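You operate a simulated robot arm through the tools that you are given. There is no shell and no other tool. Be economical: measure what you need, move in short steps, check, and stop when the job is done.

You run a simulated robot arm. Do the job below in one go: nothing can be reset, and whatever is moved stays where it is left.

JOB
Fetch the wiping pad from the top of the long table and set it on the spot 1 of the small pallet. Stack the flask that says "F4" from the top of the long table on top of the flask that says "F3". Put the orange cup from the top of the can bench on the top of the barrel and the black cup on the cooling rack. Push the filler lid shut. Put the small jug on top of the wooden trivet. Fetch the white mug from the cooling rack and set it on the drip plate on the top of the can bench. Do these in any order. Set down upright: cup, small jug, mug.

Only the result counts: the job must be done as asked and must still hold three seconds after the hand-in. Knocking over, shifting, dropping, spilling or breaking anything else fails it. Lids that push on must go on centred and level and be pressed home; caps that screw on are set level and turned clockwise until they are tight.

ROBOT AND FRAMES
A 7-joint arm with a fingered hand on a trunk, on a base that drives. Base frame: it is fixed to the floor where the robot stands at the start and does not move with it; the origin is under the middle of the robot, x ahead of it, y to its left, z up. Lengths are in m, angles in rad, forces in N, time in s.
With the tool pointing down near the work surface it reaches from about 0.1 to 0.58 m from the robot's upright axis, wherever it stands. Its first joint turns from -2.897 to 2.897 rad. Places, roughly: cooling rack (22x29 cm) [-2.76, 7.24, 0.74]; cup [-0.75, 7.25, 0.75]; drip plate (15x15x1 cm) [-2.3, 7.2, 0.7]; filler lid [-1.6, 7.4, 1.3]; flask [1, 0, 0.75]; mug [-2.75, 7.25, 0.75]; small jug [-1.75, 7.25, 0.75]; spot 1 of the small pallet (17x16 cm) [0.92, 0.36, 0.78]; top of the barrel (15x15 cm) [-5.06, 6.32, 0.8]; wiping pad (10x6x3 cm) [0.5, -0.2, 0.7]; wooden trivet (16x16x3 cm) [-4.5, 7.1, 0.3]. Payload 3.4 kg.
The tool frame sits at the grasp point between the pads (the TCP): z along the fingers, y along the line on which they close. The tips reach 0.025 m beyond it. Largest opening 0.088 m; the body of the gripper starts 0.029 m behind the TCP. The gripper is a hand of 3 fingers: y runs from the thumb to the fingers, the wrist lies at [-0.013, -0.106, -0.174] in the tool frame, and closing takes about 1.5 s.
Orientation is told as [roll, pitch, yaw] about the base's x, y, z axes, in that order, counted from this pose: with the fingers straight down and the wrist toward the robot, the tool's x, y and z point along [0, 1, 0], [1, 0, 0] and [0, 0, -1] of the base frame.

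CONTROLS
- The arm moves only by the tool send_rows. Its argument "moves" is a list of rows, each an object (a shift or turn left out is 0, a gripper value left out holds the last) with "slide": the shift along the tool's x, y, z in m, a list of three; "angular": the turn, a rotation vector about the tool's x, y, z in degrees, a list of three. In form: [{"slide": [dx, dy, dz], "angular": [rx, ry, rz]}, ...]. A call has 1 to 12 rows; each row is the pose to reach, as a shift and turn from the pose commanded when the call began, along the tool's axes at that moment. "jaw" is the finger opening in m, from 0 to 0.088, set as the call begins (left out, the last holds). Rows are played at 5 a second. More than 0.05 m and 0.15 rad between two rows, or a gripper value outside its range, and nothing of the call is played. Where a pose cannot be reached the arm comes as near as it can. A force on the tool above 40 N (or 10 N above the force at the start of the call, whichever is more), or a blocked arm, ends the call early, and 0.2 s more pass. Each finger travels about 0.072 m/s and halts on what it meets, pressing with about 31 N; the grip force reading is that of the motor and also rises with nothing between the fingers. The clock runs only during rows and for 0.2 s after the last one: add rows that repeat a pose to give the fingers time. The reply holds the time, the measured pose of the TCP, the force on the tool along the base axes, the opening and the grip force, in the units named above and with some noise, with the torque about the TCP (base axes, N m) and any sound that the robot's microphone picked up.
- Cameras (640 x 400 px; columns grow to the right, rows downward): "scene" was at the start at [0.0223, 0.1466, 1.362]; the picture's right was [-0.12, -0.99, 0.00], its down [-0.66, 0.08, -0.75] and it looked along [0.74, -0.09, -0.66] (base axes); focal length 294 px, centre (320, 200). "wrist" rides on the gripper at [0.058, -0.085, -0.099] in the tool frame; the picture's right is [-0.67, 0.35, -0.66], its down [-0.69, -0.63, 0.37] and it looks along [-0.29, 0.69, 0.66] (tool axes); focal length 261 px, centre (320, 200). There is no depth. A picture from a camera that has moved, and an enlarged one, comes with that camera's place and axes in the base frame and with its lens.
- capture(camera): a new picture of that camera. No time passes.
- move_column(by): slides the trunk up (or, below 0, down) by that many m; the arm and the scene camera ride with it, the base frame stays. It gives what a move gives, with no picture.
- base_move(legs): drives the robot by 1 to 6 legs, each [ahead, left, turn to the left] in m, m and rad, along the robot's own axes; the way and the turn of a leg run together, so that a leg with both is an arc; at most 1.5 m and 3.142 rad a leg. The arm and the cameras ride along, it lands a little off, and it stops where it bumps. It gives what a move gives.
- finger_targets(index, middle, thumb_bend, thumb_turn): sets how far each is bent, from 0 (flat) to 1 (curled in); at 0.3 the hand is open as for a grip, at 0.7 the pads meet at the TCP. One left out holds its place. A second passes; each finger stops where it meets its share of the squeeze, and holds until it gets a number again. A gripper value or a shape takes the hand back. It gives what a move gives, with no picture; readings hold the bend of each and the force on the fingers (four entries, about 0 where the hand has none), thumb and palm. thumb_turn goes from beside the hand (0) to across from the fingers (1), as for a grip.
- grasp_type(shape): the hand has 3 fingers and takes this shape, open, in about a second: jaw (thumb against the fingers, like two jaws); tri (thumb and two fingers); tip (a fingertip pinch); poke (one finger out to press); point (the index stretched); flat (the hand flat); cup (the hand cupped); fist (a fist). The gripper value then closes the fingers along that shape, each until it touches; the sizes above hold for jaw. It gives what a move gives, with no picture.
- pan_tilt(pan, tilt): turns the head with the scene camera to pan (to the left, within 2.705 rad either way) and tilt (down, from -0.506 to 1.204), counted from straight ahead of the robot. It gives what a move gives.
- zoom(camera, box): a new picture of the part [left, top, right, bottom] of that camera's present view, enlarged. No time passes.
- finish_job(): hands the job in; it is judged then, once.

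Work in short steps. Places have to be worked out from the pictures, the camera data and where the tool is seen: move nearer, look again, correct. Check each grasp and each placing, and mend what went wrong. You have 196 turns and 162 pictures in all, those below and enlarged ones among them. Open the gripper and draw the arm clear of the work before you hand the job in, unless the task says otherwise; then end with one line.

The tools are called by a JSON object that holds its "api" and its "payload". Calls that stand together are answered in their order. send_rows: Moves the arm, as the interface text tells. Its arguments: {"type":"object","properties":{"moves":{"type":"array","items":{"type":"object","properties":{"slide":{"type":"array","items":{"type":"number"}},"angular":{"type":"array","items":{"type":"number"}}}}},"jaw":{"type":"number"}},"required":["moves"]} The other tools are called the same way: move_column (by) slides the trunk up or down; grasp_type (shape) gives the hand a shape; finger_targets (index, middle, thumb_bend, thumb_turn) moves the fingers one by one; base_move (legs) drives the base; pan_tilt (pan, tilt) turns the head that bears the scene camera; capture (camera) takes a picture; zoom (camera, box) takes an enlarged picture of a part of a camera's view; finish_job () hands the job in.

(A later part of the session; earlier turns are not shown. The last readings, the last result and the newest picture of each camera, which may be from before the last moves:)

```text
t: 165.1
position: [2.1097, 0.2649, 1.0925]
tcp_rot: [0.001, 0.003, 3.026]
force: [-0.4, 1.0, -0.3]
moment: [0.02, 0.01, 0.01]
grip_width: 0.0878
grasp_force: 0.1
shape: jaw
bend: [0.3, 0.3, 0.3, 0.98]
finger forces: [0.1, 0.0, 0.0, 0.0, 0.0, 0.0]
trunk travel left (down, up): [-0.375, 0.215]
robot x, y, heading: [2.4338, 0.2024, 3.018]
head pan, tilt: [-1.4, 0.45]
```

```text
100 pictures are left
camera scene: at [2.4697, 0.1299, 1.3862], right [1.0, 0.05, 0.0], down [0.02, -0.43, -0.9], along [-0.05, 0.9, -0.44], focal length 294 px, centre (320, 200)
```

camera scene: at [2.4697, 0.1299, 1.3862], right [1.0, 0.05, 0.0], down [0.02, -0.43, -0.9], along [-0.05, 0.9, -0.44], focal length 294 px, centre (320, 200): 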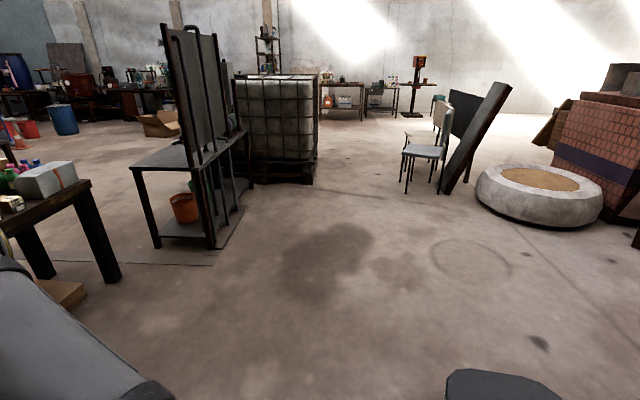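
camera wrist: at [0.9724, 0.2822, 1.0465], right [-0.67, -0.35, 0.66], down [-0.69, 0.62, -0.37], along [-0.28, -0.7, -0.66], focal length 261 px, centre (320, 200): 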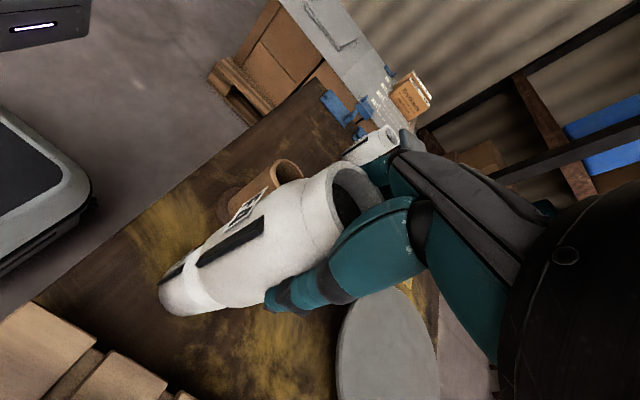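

The robot bumped the black sacks behind it. I check them with the head before moving on.

{"api": "pan_tilt", "payload": {"pan": 2.6, "tilt": 0.7}}

{"api": "capture", "payload": {"camera": "scene"}}

```text
t: 168.4
position: [2.1093, 0.2649, 1.0931]
tcp_rot: [0.001, 0.005, 3.024]
force: [1.1, 0.0, -0.1]
moment: [0.03, 0.01, 0.01]
grip_width: 0.0879
grasp_force: 0.0
shape: jaw
bend: [0.3, 0.3, 0.3, 0.98]
finger forces: [0.0, 0.0, 0.0, 0.0, 0.0, 0.1]
trunk travel left (down, up): [-0.375, 0.215]
robot x, y, heading: [2.4328, 0.2015, 3.015]
head pan, tilt: [2.601, 0.7]
```

```text
99 pictures are left
camera scene: at [2.5415, -0.0141, 1.364], right [-0.61, -0.79, 0.0], down [-0.51, 0.4, -0.76], along [0.6, -0.47, -0.64], focal length 294 px, centre (320, 200)
```

scene: 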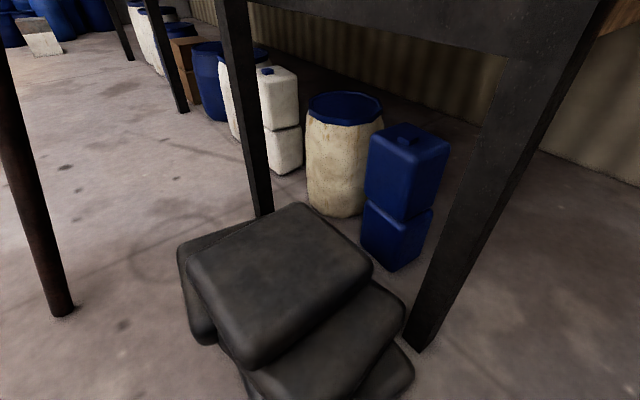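

The sacks look intact. I drive away forward, re-align, and go back through the passage.

{"api": "base_move", "payload": {"legs": [[0.13, 0, 0.125], [0, -1.1, 0], [-0.45, -1.2, 0], [0, -1.5, 0]]}}

{"api": "pan_tilt", "payload": {"pan": -0.9, "tilt": 0.5}}

{"api": "capture", "payload": {"camera": "scene"}}

```text
t: 188.2
position: [2.3483, 4.0873, 1.093]
tcp_rot: [0.002, 0.005, -3.121]
force: [0.3, -0.5, 0.8]
moment: [-0.01, -0.01, 0.02]
grip_width: 0.0879
grasp_force: 0.1
shape: jaw
bend: [0.3, 0.3, 0.3, 0.98]
finger forces: [0.0, 0.0, 0.1, 0.0, 0.1, 0.1]
trunk travel left (down, up): [-0.375, 0.215]
robot x, y, heading: [2.6762, 4.0715, -3.123]
head pan, tilt: [2.601, 0.7]
```

```text
t: 191.1
position: [2.3472, 4.0878, 1.0933]
tcp_rot: [0.002, 0.005, -3.12]
force: [0.6, 0.1, 0.7]
moment: [0.0, 0.03, 0.02]
grip_width: 0.0879
grasp_force: 0.2
shape: jaw
bend: [0.3, 0.3, 0.3, 0.98]
finger forces: [0.1, 0.0, 0.0, 0.1, 0.0, 0.0]
trunk travel left (down, up): [-0.375, 0.215]
robot x, y, heading: [2.6779, 4.0676, -3.124]
head pan, tilt: [-0.901, 0.499]
```

```text
98 pictures are left
camera scene: at [2.6827, 3.9828, 1.3817], right [0.77, 0.64, 0.0], down [0.3, -0.37, -0.88], along [-0.56, 0.68, -0.48], focal length 294 px, centre (320, 200)
```

scene: 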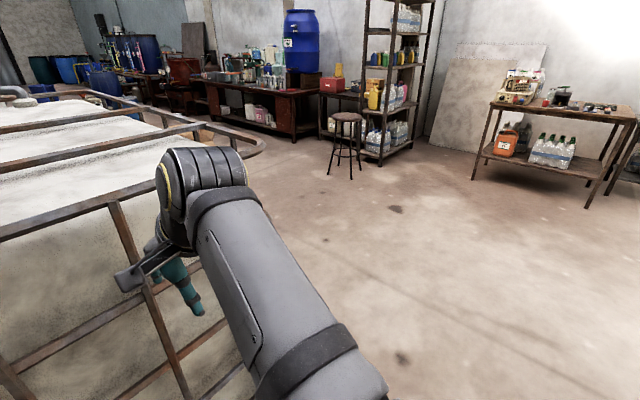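

Passage cleared. I continue to y≈5.1 and then along −x toward the can bench, stopping to look.

{"api": "base_move", "payload": {"legs": [[0, -1.05, 0], [1.5, 0, -0.02], [1.3, 0, 0], [0, 0, -1.57]]}}

{"api": "pan_tilt", "payload": {"pan": 0.45, "tilt": 0.6}}

{"api": "capture", "payload": {"camera": "scene"}}

```text
t: 213.6
position: [-0.122, 5.4255, 1.0929]
tcp_rot: [0.001, 0.005, 1.542]
force: [0.1, 0.5, -0.2]
moment: [0.01, -0.01, -0.01]
grip_width: 0.0877
grasp_force: 0.1
shape: jaw
bend: [0.3, 0.3, 0.3, 0.98]
finger forces: [0.0, 0.0, 0.1, 0.1, 0.0, 0.0]
trunk travel left (down, up): [-0.375, 0.215]
robot x, y, heading: [-0.1521, 5.0946, 1.536]
head pan, tilt: [-0.901, 0.499]
```

```text
t: 215.1
position: [-0.1224, 5.4244, 1.0934]
tcp_rot: [0.003, 0.004, 1.541]
force: [-1.5, -0.3, 0.1]
moment: [0.0, 0.01, -0.01]
grip_width: 0.088
grasp_force: 0.0
shape: jaw
bend: [0.3, 0.3, 0.3, 0.98]
finger forces: [0.1, 0.1, 0.1, 0.0, 0.1, 0.0]
trunk travel left (down, up): [-0.375, 0.215]
robot x, y, heading: [-0.1526, 5.096, 1.536]
head pan, tilt: [0.45, 0.6]
```

```text
97 pictures are left
camera scene: at [-0.3509, 5.1195, 1.3726], right [0.91, 0.4, 0.0], down [0.23, -0.52, -0.83], along [-0.33, 0.75, -0.56], focal length 294 px, centre (320, 200)
```

scene: 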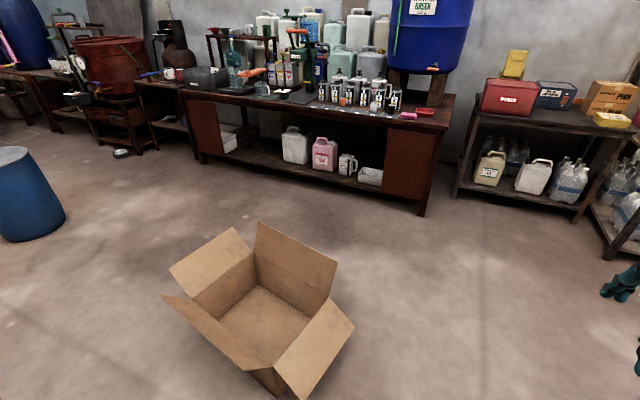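

The open carton occupies x −1.35…−0.5, y 5.4…6.25; bench front edge is at y≈7.1. I drive straight ahead at x≈−0.15 to y≈6.55, then look at the bench.

{"api": "base_move", "payload": {"legs": [[0, 0, 0.035], [1.45, 0, 0], [0, 0.35, 0]]}}

{"api": "pan_tilt", "payload": {"pan": 0.3, "tilt": 0.7}}

{"api": "capture", "payload": {"camera": "scene"}}

{"api": "pan_tilt", "payload": {"pan": 1.0, "tilt": 0.5}}

{"api": "capture", "payload": {"camera": "scene"}}

```text
t: 224.5
position: [-0.4651, 6.8676, 1.0927]
tcp_rot: [0.002, 0.005, 1.56]
force: [0.8, -0.6, 0.3]
moment: [0.04, -0.01, 0.01]
grip_width: 0.0881
grasp_force: 0.1
shape: jaw
bend: [0.3, 0.3, 0.3, 0.98]
finger forces: [0.0, 0.0, 0.1, 0.0, 0.0, 0.1]
trunk travel left (down, up): [-0.375, 0.215]
robot x, y, heading: [-0.4913, 6.5367, 1.554]
head pan, tilt: [0.45, 0.6]
```

```text
t: 225.2
position: [-0.4647, 6.8664, 1.0929]
tcp_rot: [0.002, 0.005, 1.559]
force: [-0.5, -0.1, 0.1]
moment: [0.0, 0.01, 0.01]
grip_width: 0.0878
grasp_force: 0.0
shape: jaw
bend: [0.3, 0.3, 0.3, 0.98]
finger forces: [0.0, 0.1, 0.1, 0.1, 0.0, 0.2]
trunk travel left (down, up): [-0.375, 0.215]
robot x, y, heading: [-0.4921, 6.5368, 1.556]
head pan, tilt: [0.3, 0.7]
```

```text
96 pictures are left
camera scene: at [-0.6764, 6.5595, 1.364], right [0.96, 0.28, 0.0], down [0.18, -0.62, -0.77], along [-0.22, 0.73, -0.64], focal length 294 px, centre (320, 200)
```

scene: 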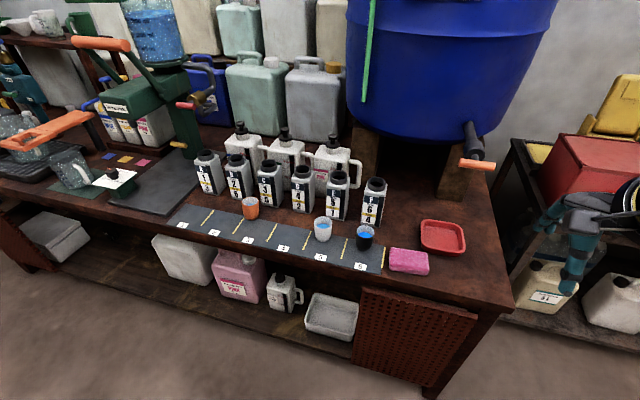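

```text
t: 226.3
position: [-0.4659, 6.866, 1.0936]
tcp_rot: [0.003, 0.004, 1.56]
force: [0.7, 0.4, 0.4]
moment: [-0.03, -0.04, 0.0]
grip_width: 0.0877
grasp_force: 0.1
shape: jaw
bend: [0.3, 0.3, 0.3, 0.98]
finger forces: [0.0, 0.0, 0.0, 0.1, 0.1, 0.1]
trunk travel left (down, up): [-0.375, 0.215]
robot x, y, heading: [-0.4892, 6.5371, 1.556]
head pan, tilt: [1.0, 0.499]
```

```text
95 pictures are left
camera scene: at [-0.7283, 6.5284, 1.3817], right [0.55, 0.83, 0.0], down [0.4, -0.27, -0.88], along [-0.73, 0.49, -0.48], focal length 294 px, centre (320, 200)
```

scene: 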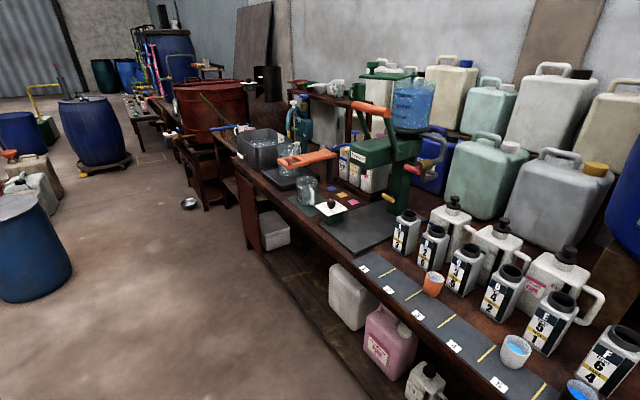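

I see the orange, white and black cups on a mat near the bench front. I zoom in on them.

{"api": "pan_tilt", "payload": {"pan": 0.3, "tilt": 0.8}}

{"api": "zoom", "payload": {"camera": "scene", "box": [220, 130, 420, 255]}}

{"api": "capture", "payload": {"camera": "wrist"}}

```text
t: 227.3
position: [-0.4656, 6.8661, 1.0935]
tcp_rot: [0.001, 0.005, 1.559]
force: [0.0, 0.4, -0.4]
moment: [0.02, -0.01, 0.01]
grip_width: 0.0877
grasp_force: 0.0
shape: jaw
bend: [0.3, 0.3, 0.3, 0.98]
finger forces: [0.1, 0.1, 0.1, 0.0, 0.0, 0.0]
trunk travel left (down, up): [-0.375, 0.215]
robot x, y, heading: [-0.4934, 6.5348, 1.555]
head pan, tilt: [0.3, 0.799]
```

```text
3.20 times, centred on (320, 192) of scene
camera zoom: at [-0.6752, 6.5554, 1.3558], right [0.96, 0.28, 0.0], down [0.2, -0.69, -0.7], along [-0.2, 0.67, -0.72], focal length 942 px, centre (320, 224)
```

zoom: 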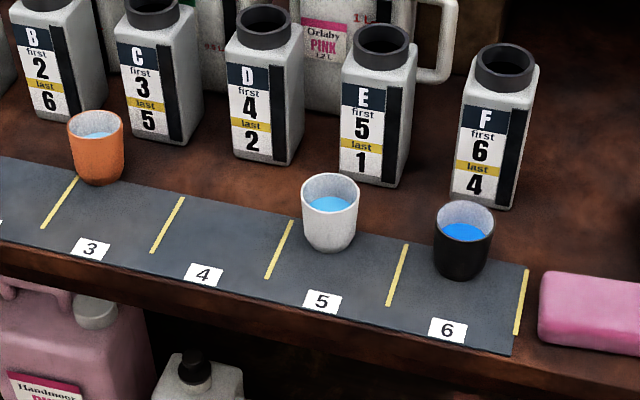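

```text
93 pictures are left
camera wrist: at [-0.5228, 6.7829, 1.1935], right [0.68, 0.34, 0.65], down [0.68, -0.64, -0.36], along [0.29, 0.69, -0.66], focal length 261 px, centre (320, 200)
```

wrist: 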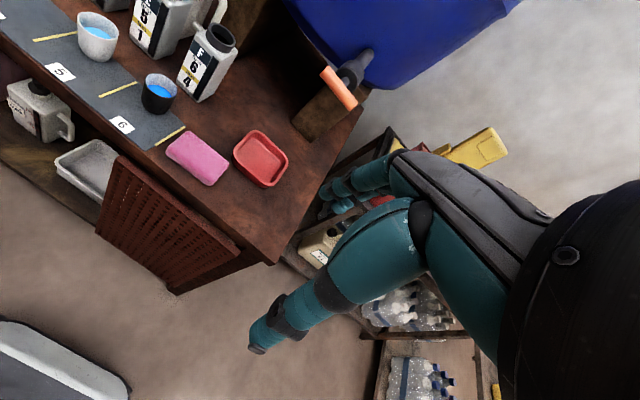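

All cups hold liquid, so they must be carried level. Black cup ≈(−0.713, 7.126), rim z≈0.79; orange ≈(−1.067, 7.15). Since the rack is occupied by the mug, I'll first go left to inspect the filler, jug and rack; I retract the hand and strafe.

{"api": "send_rows", "payload": {"moves": [{"slide": [0, -0.04, 0]}, {"slide": [0, -0.08, 0]}, {"slide": [0, -0.11, 0]}, {"slide": [0, -0.11, 0]}]}}

{"api": "base_move", "payload": {"legs": [[0.08, 0, 0.015], [0, 0.95, 0]]}}

{"api": "pan_tilt", "payload": {"pan": 0.0, "tilt": 0.35}}

{"api": "capture", "payload": {"camera": "scene"}}

{"api": "pan_tilt", "payload": {"pan": 0.8, "tilt": 0.6}}

{"api": "capture", "payload": {"camera": "scene"}}

```text
t: 228.0
position: [-0.4395, 6.8225, 1.0479]
tcp_rot: [0.053, 0.214, 1.487]
force: [0.1, 0.6, -0.1]
moment: [0.01, -0.01, 0.01]
grip_width: 0.0878
grasp_force: 0.1
shape: jaw
bend: [0.3, 0.3, 0.3, 0.98]
finger forces: [0.1, 0.0, 0.0, 0.0, 0.1, 0.1]
trunk travel left (down, up): [-0.375, 0.215]
robot x, y, heading: [-0.4908, 6.5387, 1.555]
head pan, tilt: [0.3, 0.799]
stopped in row 3: the arm was blocked; the commanded pose is now the measured one
```

```text
t: 233.6
position: [-1.392, 6.9083, 1.0465]
tcp_rot: [0.054, 0.218, 1.491]
force: [-0.3, -0.3, 1.0]
moment: [0.04, -0.01, -0.02]
grip_width: 0.0878
grasp_force: 0.1
shape: jaw
bend: [0.3, 0.3, 0.3, 0.98]
finger forces: [0.0, 0.0, 0.0, 0.0, 0.0, 0.0]
trunk travel left (down, up): [-0.375, 0.215]
robot x, y, heading: [-1.4447, 6.6215, 1.56]
head pan, tilt: [0.3, 0.799]
```

```text
t: 234.5
position: [-1.3917, 6.9093, 1.0461]
tcp_rot: [0.056, 0.218, 1.491]
force: [0.2, 0.3, -0.4]
moment: [-0.02, 0.02, -0.01]
grip_width: 0.088
grasp_force: 0.0
shape: jaw
bend: [0.3, 0.3, 0.3, 0.98]
finger forces: [0.0, 0.0, 0.0, 0.1, 0.0, 0.1]
trunk travel left (down, up): [-0.375, 0.215]
robot x, y, heading: [-1.4407, 6.622, 1.564]
head pan, tilt: [0.0, 0.351]
```

```text
92 pictures are left
camera scene: at [-1.6022, 6.6572, 1.3954], right [1.0, -0.01, 0.0], down [0.0, -0.34, -0.94], along [0.01, 0.94, -0.34], focal length 294 px, centre (320, 200)
```

scene: 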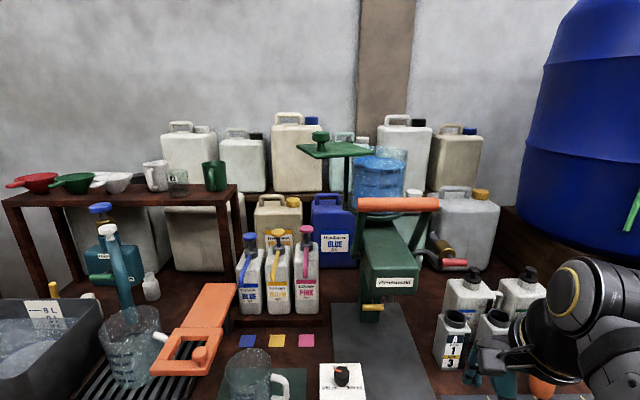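

```text
t: 235.7
position: [-1.3915, 6.9095, 1.0465]
tcp_rot: [0.055, 0.222, 1.492]
force: [0.3, 0.2, -0.9]
moment: [0.02, -0.05, 0.03]
grip_width: 0.0879
grasp_force: 0.1
shape: jaw
bend: [0.3, 0.3, 0.3, 0.98]
finger forces: [0.0, 0.1, 0.1, 0.0, 0.0, 0.0]
trunk travel left (down, up): [-0.375, 0.215]
robot x, y, heading: [-1.4437, 6.6245, 1.562]
head pan, tilt: [0.799, 0.6]
```

```text
91 pictures are left
camera scene: at [-1.6658, 6.6265, 1.3727], right [0.71, 0.71, 0.0], down [0.4, -0.4, -0.83], along [-0.58, 0.58, -0.56], focal length 294 px, centre (320, 200)
```

scene: 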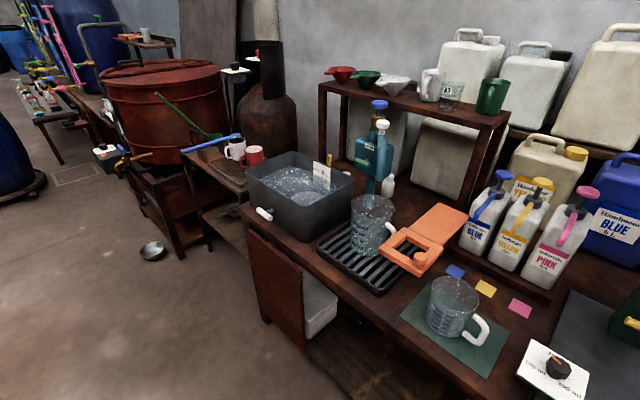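

I zoom in on the filler lid and on the left part of the bench with the mugs.

{"api": "zoom", "payload": {"camera": "scene", "box": [150, 100, 360, 240]}}

{"api": "pan_tilt", "payload": {"pan": 0.0, "tilt": 0.2}}

{"api": "zoom", "payload": {"camera": "scene", "box": [280, 140, 480, 265]}}

```text
2.86 times, centred on (255, 170) of scene
camera zoom: at [-1.6658, 6.6265, 1.3727], right [0.71, 0.71, 0.0], down [0.4, -0.4, -0.83], along [-0.58, 0.58, -0.56], focal length 841 px, centre (506, 286)
```

zoom: 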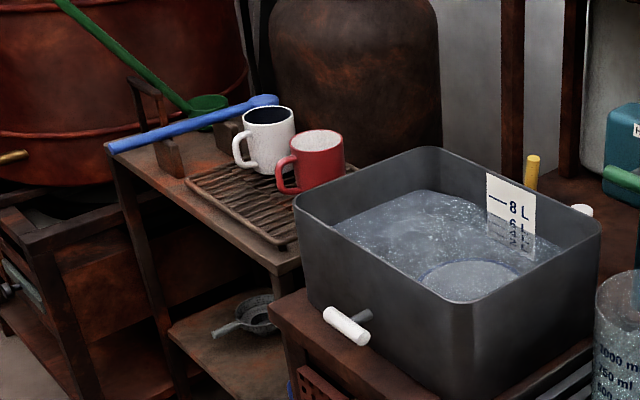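

```text
t: 236.8
position: [-1.3926, 6.9084, 1.0467]
tcp_rot: [0.056, 0.219, 1.493]
force: [-0.2, 0.7, -0.1]
moment: [-0.01, 0.0, 0.0]
grip_width: 0.0878
grasp_force: 0.0
shape: jaw
bend: [0.3, 0.3, 0.3, 0.98]
finger forces: [0.0, 0.1, 0.0, 0.0, 0.0, 0.1]
trunk travel left (down, up): [-0.375, 0.215]
robot x, y, heading: [-1.445, 6.6258, 1.565]
head pan, tilt: [0.0, 0.201]
```

```text
3.20 times, centred on (380, 202) of scene
camera zoom: at [-1.6022, 6.6573, 1.4093], right [1.0, -0.01, 0.0], down [0.0, -0.2, -0.98], along [0.01, 0.98, -0.2], focal length 942 px, centre (128, 192)
```

zoom: 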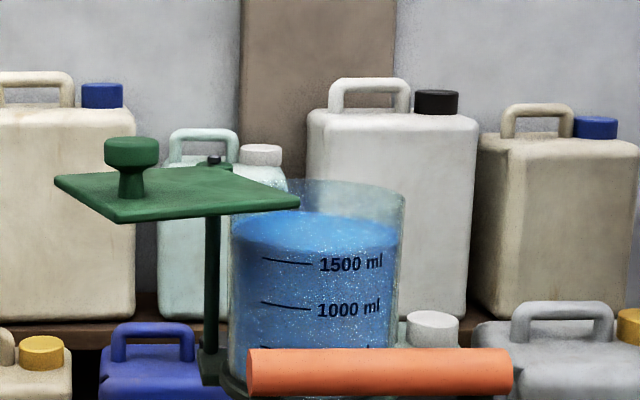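

The lid swings horizontally about a vertical pin; it must be pushed counter-clockwise over the hopper. I raise the trunk and move a little closer to triangulate it.

{"api": "move_column", "payload": {"by": 0.2}}

{"api": "base_move", "payload": {"legs": [[0.13, 0.2, 0]]}}

{"api": "pan_tilt", "payload": {"pan": -0.15, "tilt": 0.6}}

{"api": "capture", "payload": {"camera": "scene"}}

```text
t: 238.9
position: [-1.3922, 6.9079, 1.2484]
tcp_rot: [0.055, 0.217, 1.492]
force: [-0.5, 0.4, 0.1]
moment: [0.01, 0.02, 0.01]
grip_width: 0.0878
grasp_force: 0.1
shape: jaw
bend: [0.3, 0.3, 0.3, 0.98]
finger forces: [0.0, 0.1, 0.0, 0.0, 0.1, 0.0]
trunk travel left (down, up): [-0.575, 0.015]
robot x, y, heading: [-1.4438, 6.6253, 1.56]
head pan, tilt: [0.0, 0.201]
```

```text
t: 240.7
position: [-1.5946, 7.0424, 1.2472]
tcp_rot: [0.054, 0.216, 1.495]
force: [0.0, 0.4, -0.1]
moment: [0.0, -0.02, 0.01]
grip_width: 0.0878
grasp_force: 0.1
shape: jaw
bend: [0.3, 0.3, 0.3, 0.98]
finger forces: [0.0, 0.1, 0.0, 0.2, 0.0, 0.1]
trunk travel left (down, up): [-0.575, 0.015]
robot x, y, heading: [-1.6421, 6.7518, 1.564]
head pan, tilt: [0.0, 0.201]
```

```text
t: 241.6
position: [-1.5941, 7.0409, 1.2468]
tcp_rot: [0.054, 0.217, 1.495]
force: [-0.2, 0.0, -0.6]
moment: [-0.01, 0.03, -0.01]
grip_width: 0.0879
grasp_force: 0.0
shape: jaw
bend: [0.3, 0.3, 0.3, 0.98]
finger forces: [0.1, 0.0, 0.1, 0.1, 0.1, 0.1]
trunk travel left (down, up): [-0.575, 0.015]
robot x, y, heading: [-1.6437, 6.7593, 1.563]
head pan, tilt: [-0.15, 0.6]
```

```text
88 pictures are left
camera scene: at [-1.7895, 6.7835, 1.5727], right [0.99, -0.16, 0.0], down [-0.09, -0.56, -0.83], along [0.13, 0.82, -0.56], focal length 294 px, centre (320, 200)
```

scene: 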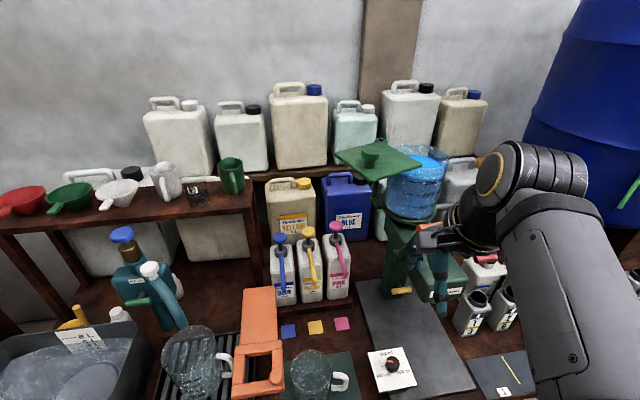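

{"api": "zoom", "payload": {"camera": "scene", "box": [300, 120, 480, 240]}}

```text
3.33 times, centred on (390, 180) of scene
camera zoom: at [-1.7895, 6.7835, 1.5727], right [0.99, -0.16, 0.0], down [-0.09, -0.56, -0.83], along [0.13, 0.82, -0.56], focal length 981 px, centre (87, 267)
```

zoom: 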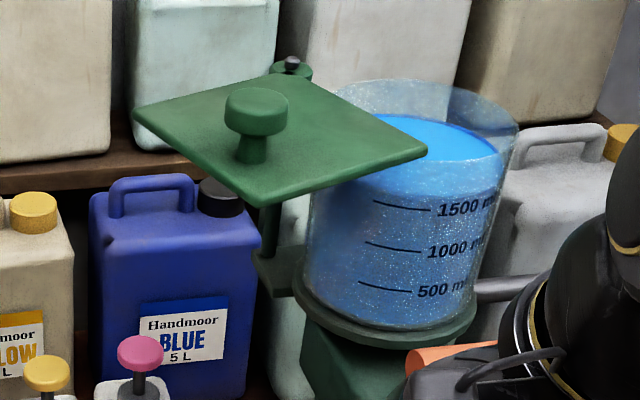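

Triangulation: pivot pin ≈(−1.524, 7.46), plate z≈1.262, knob at ≈(−1.56, 7.38), hopper centre ≈(−1.44, 7.39). I'll push the knob toward +x with closed fingers. First I level the tool and raise it, fingers closed.

{"api": "send_rows", "payload": {"moves": [{"slide": [0, 0.008, -0.03], "angular": [-4, -1, -1.3]}, {"slide": [0, 0.016, -0.06], "angular": [-8, -2, -2.6]}, {"slide": [0, 0.024, -0.09], "angular": [-12.4, -3.1, -4]}, {"slide": [0, 0.026, -0.11], "angular": [-12.4, -3.1, -4]}, {"slide": [0, 0.026, -0.11], "angular": [-12.4, -3.1, -4]}], "jaw": 0.0}}

{"api": "capture", "payload": {"camera": "wrist"}}

```text
t: 242.8
position: [-1.5848, 7.0897, 1.3481]
tcp_rot: [0.005, 0.001, 1.558]
force: [0.5, -0.9, 0.1]
moment: [0.02, 0.01, 0.01]
grip_width: 0.0
grasp_force: 31.1
shape: jaw
bend: [0.7, 0.7, 0.38, 1.0]
finger forces: [0.0, 0.0, 0.0, 0.0, 0.0, 0.0]
trunk travel left (down, up): [-0.575, 0.015]
robot x, y, heading: [-1.641, 6.754, 1.56]
head pan, tilt: [-0.15, 0.6]
```

```text
86 pictures are left
camera wrist: at [-1.6416, 7.0054, 1.4481], right [0.68, 0.34, 0.65], down [0.68, -0.64, -0.37], along [0.29, 0.69, -0.66], focal length 261 px, centre (320, 200)
```

wrist: 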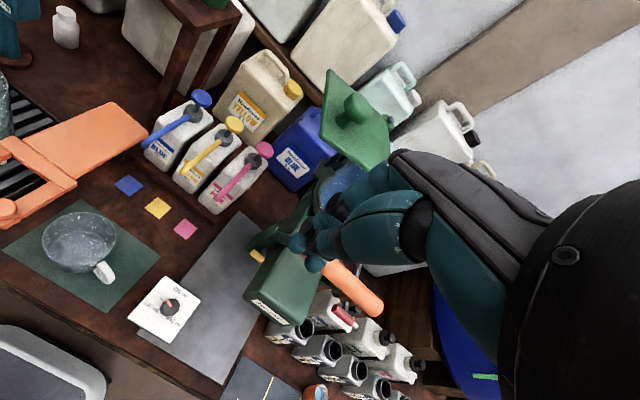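

I move the closed hand above the plate, to the left of the knob.

{"api": "send_rows", "payload": {"moves": [{"slide": [0.025, 0.035, 0]}, {"slide": [0.05, 0.075, 0]}, {"slide": [0.053, 0.12, 0]}, {"slide": [0.053, 0.165, 0]}, {"slide": [0.053, 0.21, 0]}, {"slide": [0.053, 0.25, 0]}, {"slide": [0.053, 0.285, 0]}, {"slide": [0.053, 0.285, 0]}]}}

{"api": "capture", "payload": {"camera": "wrist"}}

{"api": "zoom", "payload": {"camera": "scene", "box": [300, 80, 480, 240]}}

```text
t: 244.6
position: [-1.6362, 7.3406, 1.3212]
tcp_rot: [0.006, 0.001, 1.56]
force: [-0.4, 0.1, 0.2]
moment: [-0.03, 0.0, 0.01]
grip_width: 0.0
grasp_force: 31.0
shape: jaw
bend: [0.7, 0.7, 0.76, 1.0]
finger forces: [0.0, 0.0, 0.0, 0.1, 0.0, 0.1]
out of reach, approached as far as the arm can: row 6, 7, 8
trunk travel left (down, up): [-0.575, 0.015]
robot x, y, heading: [-1.6443, 6.7558, 1.559]
head pan, tilt: [-0.15, 0.6]
```

```text
85 pictures are left
camera wrist: at [-1.6922, 7.2558, 1.4226], right [0.68, 0.34, 0.65], down [0.68, -0.64, -0.37], along [0.29, 0.69, -0.66], focal length 261 px, centre (320, 200)
```

wrist: 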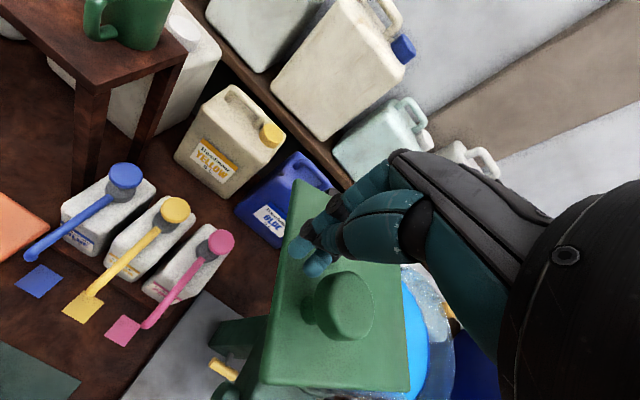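

```text
2.50 times, centred on (390, 160) of scene
camera zoom: at [-1.7895, 6.7831, 1.5726], right [0.99, -0.16, 0.0], down [-0.09, -0.56, -0.83], along [0.13, 0.81, -0.56], focal length 736 px, centre (145, 300)
```

zoom: 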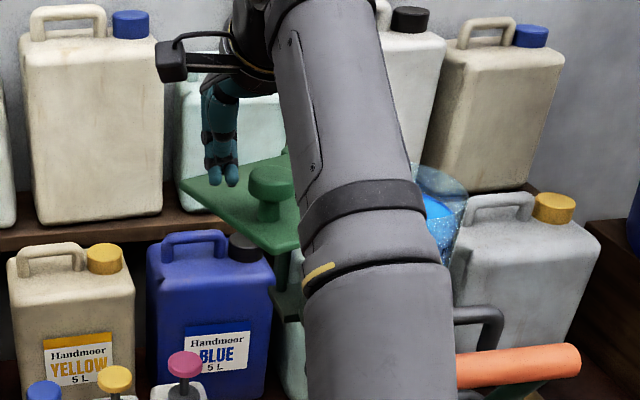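

The knob is actually at ≈(−1.592, 7.338), right next to the fingertips. I lower slightly so the tips overlap the knob's side.

{"api": "send_rows", "payload": {"moves": [{"slide": [0, 0, 0.008]}, {"slide": [0, 0, 0.014]}, {"slide": [0, 0, 0.014]}]}}

{"api": "base_move", "payload": {"legs": [[0, -0.06, 0]]}}

{"api": "capture", "payload": {"camera": "wrist"}}

{"api": "zoom", "payload": {"camera": "scene", "box": [300, 80, 480, 240]}}

```text
t: 245.4
position: [-1.6368, 7.3398, 1.3074]
tcp_rot: [0.008, 0.0, 1.56]
force: [0.0, -0.2, 0.0]
moment: [0.01, -0.04, 0.0]
grip_width: 0.0
grasp_force: 30.9
shape: jaw
bend: [0.7, 0.7, 0.76, 1.0]
finger forces: [0.1, 0.0, 0.1, 0.0, 0.0, 0.0]
trunk travel left (down, up): [-0.575, 0.015]
robot x, y, heading: [-1.6444, 6.7589, 1.557]
head pan, tilt: [-0.15, 0.6]
```

```text
t: 246.4
position: [-1.5744, 7.3406, 1.3084]
tcp_rot: [0.008, -0.001, 1.558]
force: [-0.6, 0.8, 0.0]
moment: [-0.02, 0.01, 0.04]
grip_width: 0.0
grasp_force: 30.7
shape: jaw
bend: [0.7, 0.7, 0.76, 1.0]
finger forces: [0.0, 0.0, 0.0, 0.0, 0.0, 0.0]
trunk travel left (down, up): [-0.575, 0.015]
robot x, y, heading: [-1.5818, 6.7555, 1.564]
head pan, tilt: [-0.15, 0.6]
```

```text
83 pictures are left
camera wrist: at [-1.6319, 7.2551, 1.4088], right [0.68, 0.34, 0.65], down [0.67, -0.64, -0.37], along [0.29, 0.69, -0.66], focal length 261 px, centre (320, 200)
```

wrist: 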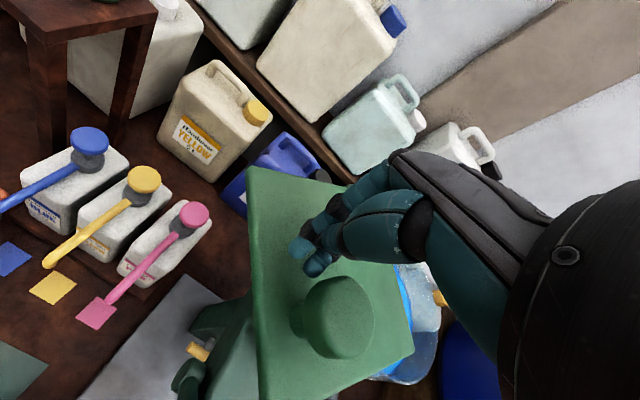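

```text
2.50 times, centred on (390, 160) of scene
camera zoom: at [-1.7275, 6.783, 1.5728], right [0.99, -0.16, 0.0], down [-0.09, -0.56, -0.82], along [0.13, 0.81, -0.57], focal length 736 px, centre (145, 300)
```

zoom: 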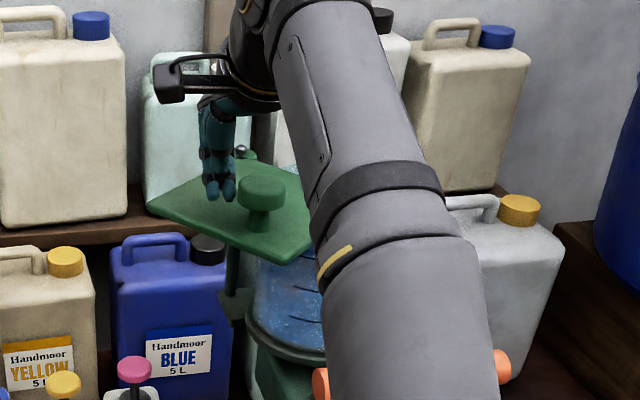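

The lid is swinging. I continue pushing in small base steps.

{"api": "base_move", "payload": {"legs": [[0, -0.06, 0]]}}

{"api": "capture", "payload": {"camera": "wrist"}}

```text
t: 247.3
position: [-1.5137, 7.3395, 1.3083]
tcp_rot: [0.008, 0.0, 1.56]
force: [-0.1, -0.1, 0.3]
moment: [-0.02, 0.0, 0.05]
grip_width: 0.0
grasp_force: 30.7
shape: jaw
bend: [0.7, 0.7, 0.76, 1.0]
finger forces: [0.0, 0.0, 0.1, 0.1, 0.1, 0.0]
trunk travel left (down, up): [-0.575, 0.015]
robot x, y, heading: [-1.5256, 6.7536, 1.563]
head pan, tilt: [-0.15, 0.6]
```

```text
81 pictures are left
camera wrist: at [-1.5715, 7.2546, 1.4087], right [0.68, 0.34, 0.65], down [0.67, -0.64, -0.37], along [0.29, 0.69, -0.66], focal length 261 px, centre (320, 200)
```

wrist: 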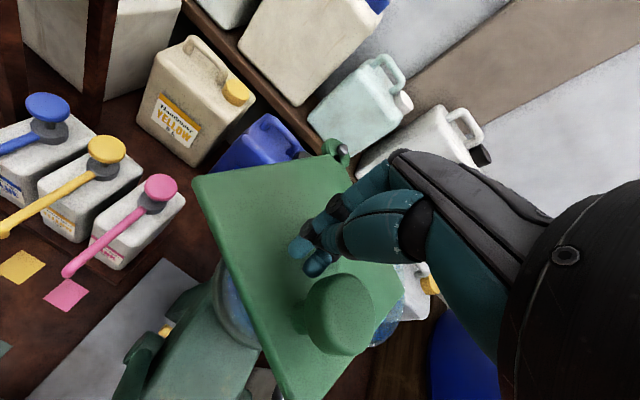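

Nearly over the hopper. I push 0.04 m more and look from both cameras.

{"api": "base_move", "payload": {"legs": [[0, -0.035, 0]]}}

{"api": "capture", "payload": {"camera": "wrist"}}

{"api": "capture", "payload": {"camera": "scene"}}

```text
t: 248.2
position: [-1.4797, 7.3392, 1.3094]
tcp_rot: [0.01, 0.0, 1.559]
force: [0.8, 0.1, -0.4]
moment: [0.01, -0.01, 0.0]
grip_width: 0.0
grasp_force: 30.7
shape: jaw
bend: [0.7, 0.7, 0.76, 1.0]
finger forces: [0.0, 0.0, 0.1, 0.0, 0.0, 0.0]
trunk travel left (down, up): [-0.575, 0.015]
robot x, y, heading: [-1.4861, 6.7535, 1.564]
head pan, tilt: [-0.15, 0.6]
```

```text
80 pictures are left
camera wrist: at [-1.5367, 7.2543, 1.4088], right [0.68, 0.34, 0.65], down [0.67, -0.64, -0.37], along [0.29, 0.69, -0.66], focal length 261 px, centre (320, 200)
```

wrist: 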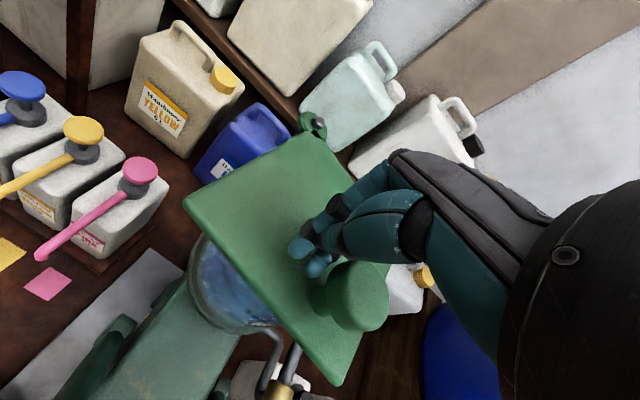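

```text
79 pictures are left
camera scene: at [-1.6322, 6.7821, 1.5728], right [0.99, -0.16, 0.0], down [-0.09, -0.56, -0.83], along [0.13, 0.81, -0.56], focal length 294 px, centre (320, 200)
```

scene: 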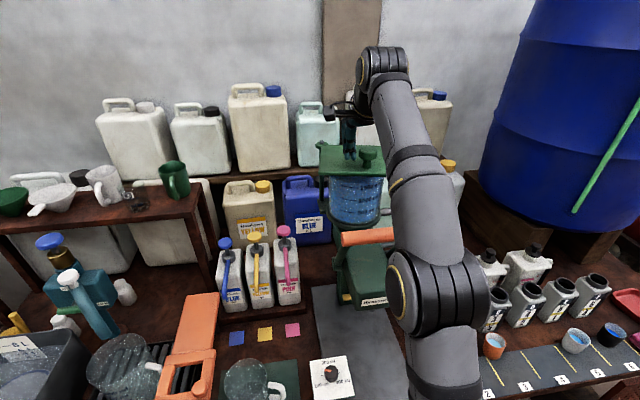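

{"api": "zoom", "payload": {"camera": "scene", "box": [290, 110, 410, 240]}}

```text
3.08 times, centred on (350, 175) of scene
camera zoom: at [-1.6322, 6.7821, 1.5728], right [0.99, -0.16, 0.0], down [-0.09, -0.56, -0.83], along [0.13, 0.81, -0.56], focal length 905 px, centre (228, 277)
```

zoom: 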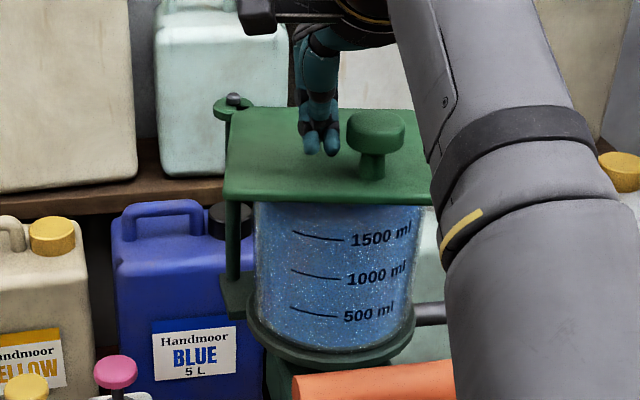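

The lid is almost aligned (about 10° short by my estimate). I push a little further and watch for resistance.

{"api": "base_move", "payload": {"legs": [[0, -0.022, 0]]}}

{"api": "zoom", "payload": {"camera": "scene", "box": [270, 110, 390, 240]}}

{"api": "capture", "payload": {"camera": "wrist"}}

```text
t: 249.0
position: [-1.4573, 7.3394, 1.3077]
tcp_rot: [0.009, -0.001, 1.559]
force: [-0.2, -0.6, 0.4]
moment: [-0.01, 0.01, 0.0]
grip_width: 0.0
grasp_force: 30.7
shape: jaw
bend: [0.7, 0.7, 0.76, 1.0]
finger forces: [0.0, 0.0, 0.0, 0.0, 0.0, 0.1]
trunk travel left (down, up): [-0.575, 0.015]
robot x, y, heading: [-1.4683, 6.7548, 1.561]
head pan, tilt: [-0.15, 0.6]
```

```text
3.08 times, centred on (330, 175) of scene
camera zoom: at [-1.61, 6.782, 1.5728], right [0.99, -0.16, 0.0], down [-0.09, -0.56, -0.82], along [0.13, 0.81, -0.57], focal length 905 px, centre (289, 277)
```

zoom: 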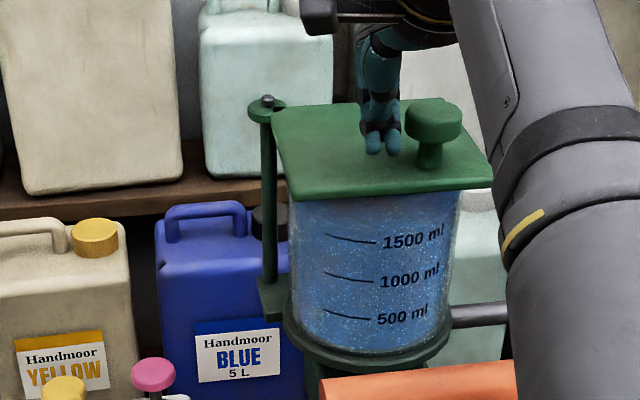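

```text
76 pictures are left
camera wrist: at [-1.5141, 7.2542, 1.4087], right [0.68, 0.34, 0.65], down [0.67, -0.64, -0.37], along [0.29, 0.69, -0.66], focal length 261 px, centre (320, 200)
```

wrist: 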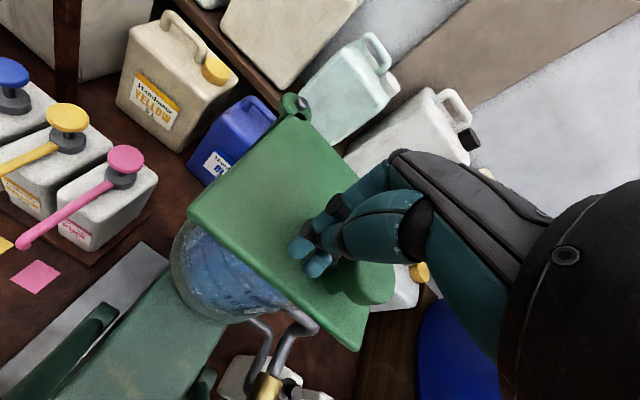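

The plate's edge is now within a few degrees of aligned. I nudge 1.2 cm further with the force-limited arm to find the stop.

{"api": "send_rows", "payload": {"moves": [{"slide": [-0.004, 0, 0]}, {"slide": [-0.008, 0, 0]}, {"slide": [-0.012, 0, 0]}, {"slide": [-0.012, 0, 0]}]}}

{"api": "zoom", "payload": {"camera": "scene", "box": [270, 110, 390, 240]}}

```text
t: 250.0
position: [-1.4487, 7.3376, 1.3089]
tcp_rot: [0.007, 0.0, 1.559]
force: [-5.5, 0.3, 0.9]
moment: [-0.01, -0.04, 0.11]
grip_width: 0.0001
grasp_force: 31.1
shape: jaw
bend: [0.7, 0.7, 0.76, 1.0]
finger forces: [0.0, 12.1, 0.0, 0.0, 0.1, 0.1]
trunk travel left (down, up): [-0.575, 0.015]
robot x, y, heading: [-1.4679, 6.755, 1.559]
head pan, tilt: [-0.15, 0.6]
```

```text
3.08 times, centred on (330, 175) of scene
camera zoom: at [-1.6134, 6.782, 1.5725], right [0.99, -0.16, 0.0], down [-0.09, -0.56, -0.83], along [0.13, 0.81, -0.56], focal length 905 px, centre (289, 277)
```

zoom: 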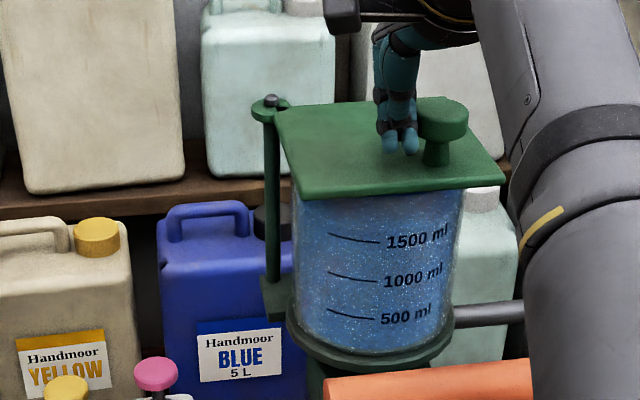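

A resisting force (≈6–12 N) indicates the lid reached its stop: shut. I back the hand off left, up, and out.

{"api": "send_rows", "payload": {"moves": [{"slide": [0.02, 0, 0]}, {"slide": [0.04, 0, 0]}, {"slide": [0.05, 0, -0.02]}, {"slide": [0.05, -0.04, -0.04]}, {"slide": [0.05, -0.085, -0.04]}, {"slide": [0.05, -0.13, -0.04]}, {"slide": [0.05, -0.175, -0.04]}, {"slide": [0.05, -0.2, -0.03]}, {"slide": [0.05, -0.2, -0.03]}]}}

{"api": "base_move", "payload": {"legs": [[-0.1, 0, 0]]}}

{"api": "zoom", "payload": {"camera": "scene", "box": [260, 80, 420, 240]}}

```text
t: 252.0
position: [-1.5, 7.1392, 1.339]
tcp_rot: [0.006, -0.001, 1.557]
force: [0.0, 0.5, -0.5]
moment: [0.0, 0.01, 0.0]
grip_width: 0.0
grasp_force: 30.9
shape: jaw
bend: [0.7, 0.7, 0.76, 1.0]
finger forces: [0.1, 0.1, 0.0, 0.0, 0.0, 0.0]
out of reach, approached as far as the arm can: row 3
trunk travel left (down, up): [-0.575, 0.015]
robot x, y, heading: [-1.4654, 6.754, 1.563]
head pan, tilt: [-0.15, 0.6]
```

```text
t: 253.2
position: [-1.5013, 7.0374, 1.3402]
tcp_rot: [0.007, -0.002, 1.559]
force: [-0.3, -0.6, -0.8]
moment: [0.04, 0.0, 0.01]
grip_width: 0.0
grasp_force: 31.3
shape: jaw
bend: [0.7, 0.7, 0.76, 1.0]
finger forces: [0.0, 0.0, 0.1, 0.0, 0.0, 0.1]
trunk travel left (down, up): [-0.575, 0.015]
robot x, y, heading: [-1.468, 6.6547, 1.566]
head pan, tilt: [-0.15, 0.6]
```

```text
2.50 times, centred on (340, 160) of scene
camera zoom: at [-1.6125, 6.6802, 1.5727], right [0.99, -0.16, 0.0], down [-0.09, -0.56, -0.83], along [0.13, 0.82, -0.56], focal length 736 px, centre (270, 300)
```

zoom: 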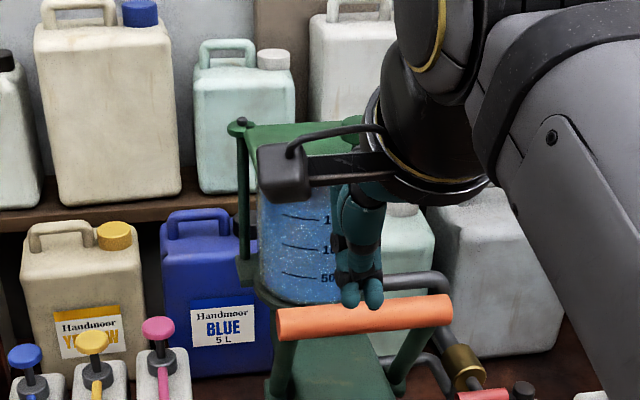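

The filler lid is shut. Now I strafe left to inspect the rack, mugs and drip plate.

{"api": "base_move", "payload": {"legs": [[-0.03, 0.85, 0]]}}

{"api": "pan_tilt", "payload": {"pan": 0.2, "tilt": 0.8}}

{"api": "capture", "payload": {"camera": "scene"}}

```text
t: 257.7
position: [-2.3531, 7.0174, 1.3384]
tcp_rot: [0.006, 0.0, 1.556]
force: [0.3, -0.5, -0.4]
moment: [0.03, -0.04, -0.05]
grip_width: 0.0002
grasp_force: 31.3
shape: jaw
bend: [0.7, 0.7, 0.76, 1.0]
finger forces: [0.0, 0.0, 0.0, 0.0, 0.0, 0.1]
trunk travel left (down, up): [-0.575, 0.015]
robot x, y, heading: [-2.3187, 6.6328, 1.558]
head pan, tilt: [-0.15, 0.6]
```

```text
t: 258.5
position: [-2.3523, 7.018, 1.3391]
tcp_rot: [0.008, -0.001, 1.556]
force: [-0.2, -0.3, -0.1]
moment: [0.02, 0.0, -0.03]
grip_width: 0.0003
grasp_force: 31.2
shape: jaw
bend: [0.7, 0.7, 0.76, 1.0]
finger forces: [0.0, 0.0, 0.1, 0.0, 0.1, 0.0]
trunk travel left (down, up): [-0.575, 0.015]
robot x, y, heading: [-2.317, 6.638, 1.56]
head pan, tilt: [0.201, 0.799]
```

```text
73 pictures are left
camera scene: at [-2.4941, 6.6526, 1.5558], right [0.98, 0.19, 0.0], down [0.13, -0.7, -0.7], along [-0.13, 0.69, -0.72], focal length 294 px, centre (320, 200)
```

scene: 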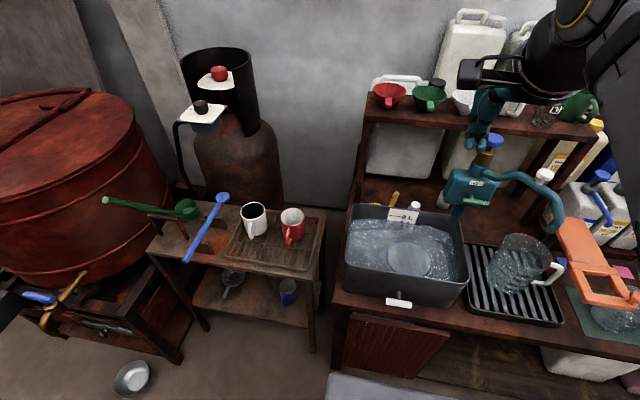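

{"api": "zoom", "payload": {"camera": "scene", "box": [340, 180, 580, 330]}}

{"api": "zoom", "payload": {"camera": "scene", "box": [180, 180, 340, 280]}}

```text
2.67 times, centred on (460, 255) of scene
camera zoom: at [-2.4941, 6.6526, 1.5558], right [0.98, 0.19, 0.0], down [0.13, -0.7, -0.7], along [-0.13, 0.69, -0.72], focal length 785 px, centre (-53, 53)
```

zoom: 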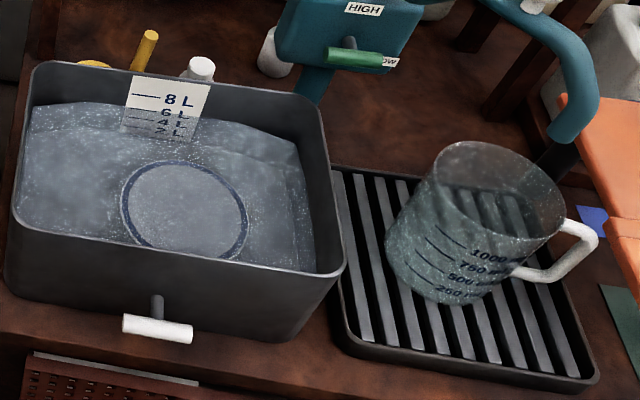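

```text
4.00 times, centred on (260, 230) of scene
camera zoom: at [-2.4941, 6.6526, 1.5558], right [0.98, 0.19, 0.0], down [0.13, -0.7, -0.7], along [-0.13, 0.69, -0.72], focal length 1177 px, centre (560, 80)
```

zoom: 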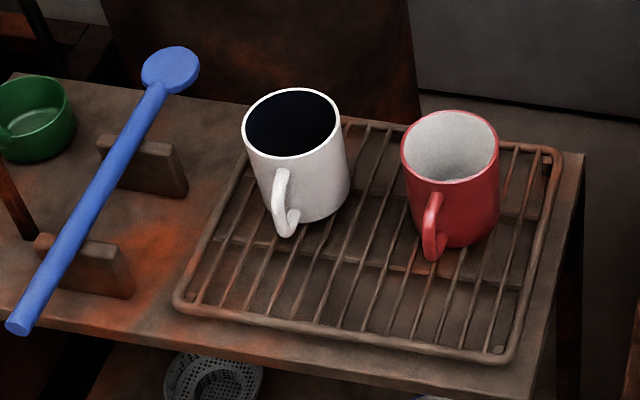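

A round plate is visible on the basin floor at ≈(−2.31, 7.22), matching the drip plate's place. The white mug (Ø≈0.082, rim z≈0.83) is at ≈(−2.833, 7.256) on the rack, handle toward me, red mug to its right. I move in front of it, lower the trunk, and turn the hand −90° with fingers opened wide.

{"api": "base_move", "payload": {"legs": [[0.06, 0.43, 0.01]]}}

{"api": "move_column", "payload": {"by": -0.15}}

{"api": "send_rows", "payload": {"moves": [{"angular": [0, 0, -8.2]}, {"angular": [0, 0, -16.4]}, {"angular": [0, 0, -24.6]}, {"angular": [0, 0, -32.8]}, {"angular": [0, 0, -41]}, {"angular": [0, 0, -49.2]}, {"angular": [0, 0, -57.4]}, {"angular": [0, 0, -65.6]}, {"angular": [0, 0, -73.8]}, {"angular": [0, 0, -82]}, {"angular": [0, 0, -90]}, {"angular": [0, 0, -90]}], "jaw": 0.088}}

{"api": "finger_targets", "payload": {"index": 0.15, "middle": 0.15, "thumb_bend": 0.2}}

{"api": "capture", "payload": {"camera": "scene"}}

{"api": "capture", "payload": {"camera": "wrist"}}

```text
t: 261.1
position: [-2.7874, 7.0792, 1.3394]
tcp_rot: [0.007, 0.001, 1.564]
force: [-0.2, 0.1, -0.9]
moment: [0.03, 0.0, 0.02]
grip_width: 0.0001
grasp_force: 30.8
shape: jaw
bend: [0.7, 0.7, 0.76, 1.0]
finger forces: [0.0, 0.0, 0.1, 0.1, 0.0, 0.1]
trunk travel left (down, up): [-0.575, 0.015]
robot x, y, heading: [-2.7451, 6.6957, 1.567]
head pan, tilt: [0.201, 0.799]
```

```text
t: 262.9
position: [-2.7854, 7.0791, 1.1891]
tcp_rot: [0.008, 0.0, 1.563]
force: [-0.4, -0.1, -1.1]
moment: [0.02, 0.0, 0.0]
grip_width: 0.0
grasp_force: 31.1
shape: jaw
bend: [0.7, 0.7, 0.76, 1.0]
finger forces: [0.0, 0.0, 0.1, 0.0, 0.0, 0.0]
trunk travel left (down, up): [-0.425, 0.165]
robot x, y, heading: [-2.7442, 6.6949, 1.567]
head pan, tilt: [0.201, 0.799]
```

```text
t: 265.5
position: [-2.7861, 7.0802, 1.1878]
tcp_rot: [0.005, -0.006, 3.105]
force: [0.4, 0.2, 0.2]
moment: [-0.01, 0.0, 0.02]
grip_width: 0.0877
grasp_force: 0.1
shape: jaw
bend: [0.3, 0.3, 0.3, 0.98]
finger forces: [0.0, 0.0, 0.0, 0.1, 0.0, 0.1]
trunk travel left (down, up): [-0.425, 0.165]
robot x, y, heading: [-2.7522, 6.6942, 1.567]
head pan, tilt: [0.201, 0.799]
```

```text
t: 266.5
position: [-2.786, 7.0791, 1.1878]
tcp_rot: [0.003, -0.006, 3.105]
force: [0.0, -0.2, -0.9]
moment: [-0.03, 0.01, 0.02]
grip_width: 0.1089
grasp_force: 0.1
shape: fingers
bend: [0.15, 0.15, 0.2, 0.98]
finger forces: [0.0, 0.0, 0.0, 0.0, 0.0, 0.0]
trunk travel left (down, up): [-0.425, 0.165]
robot x, y, heading: [-2.7475, 6.7, 1.564]
head pan, tilt: [0.201, 0.799]
```

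```text
70 pictures are left
camera scene: at [-2.9246, 6.7138, 1.4058], right [0.98, 0.2, 0.0], down [0.14, -0.7, -0.7], along [-0.14, 0.68, -0.72], focal length 294 px, centre (320, 200)
```

scene: 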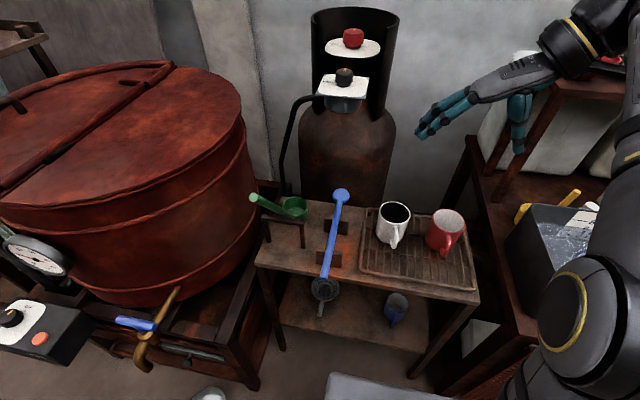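

```text
69 pictures are left
camera wrist: at [-2.7022, 7.0185, 1.2875], right [-0.32, 0.68, 0.66], down [0.65, 0.66, -0.37], along [-0.69, 0.31, -0.66], focal length 261 px, centre (320, 200)
```

wrist: 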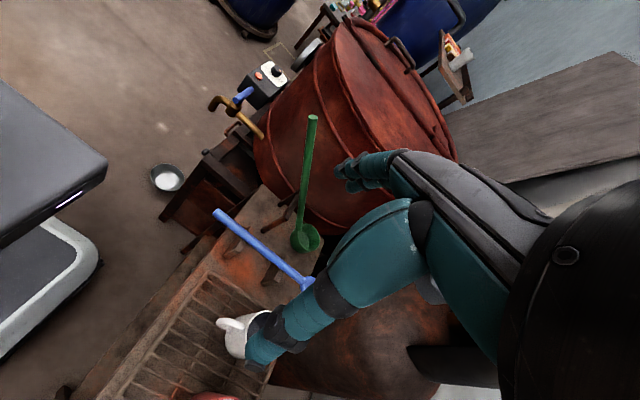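

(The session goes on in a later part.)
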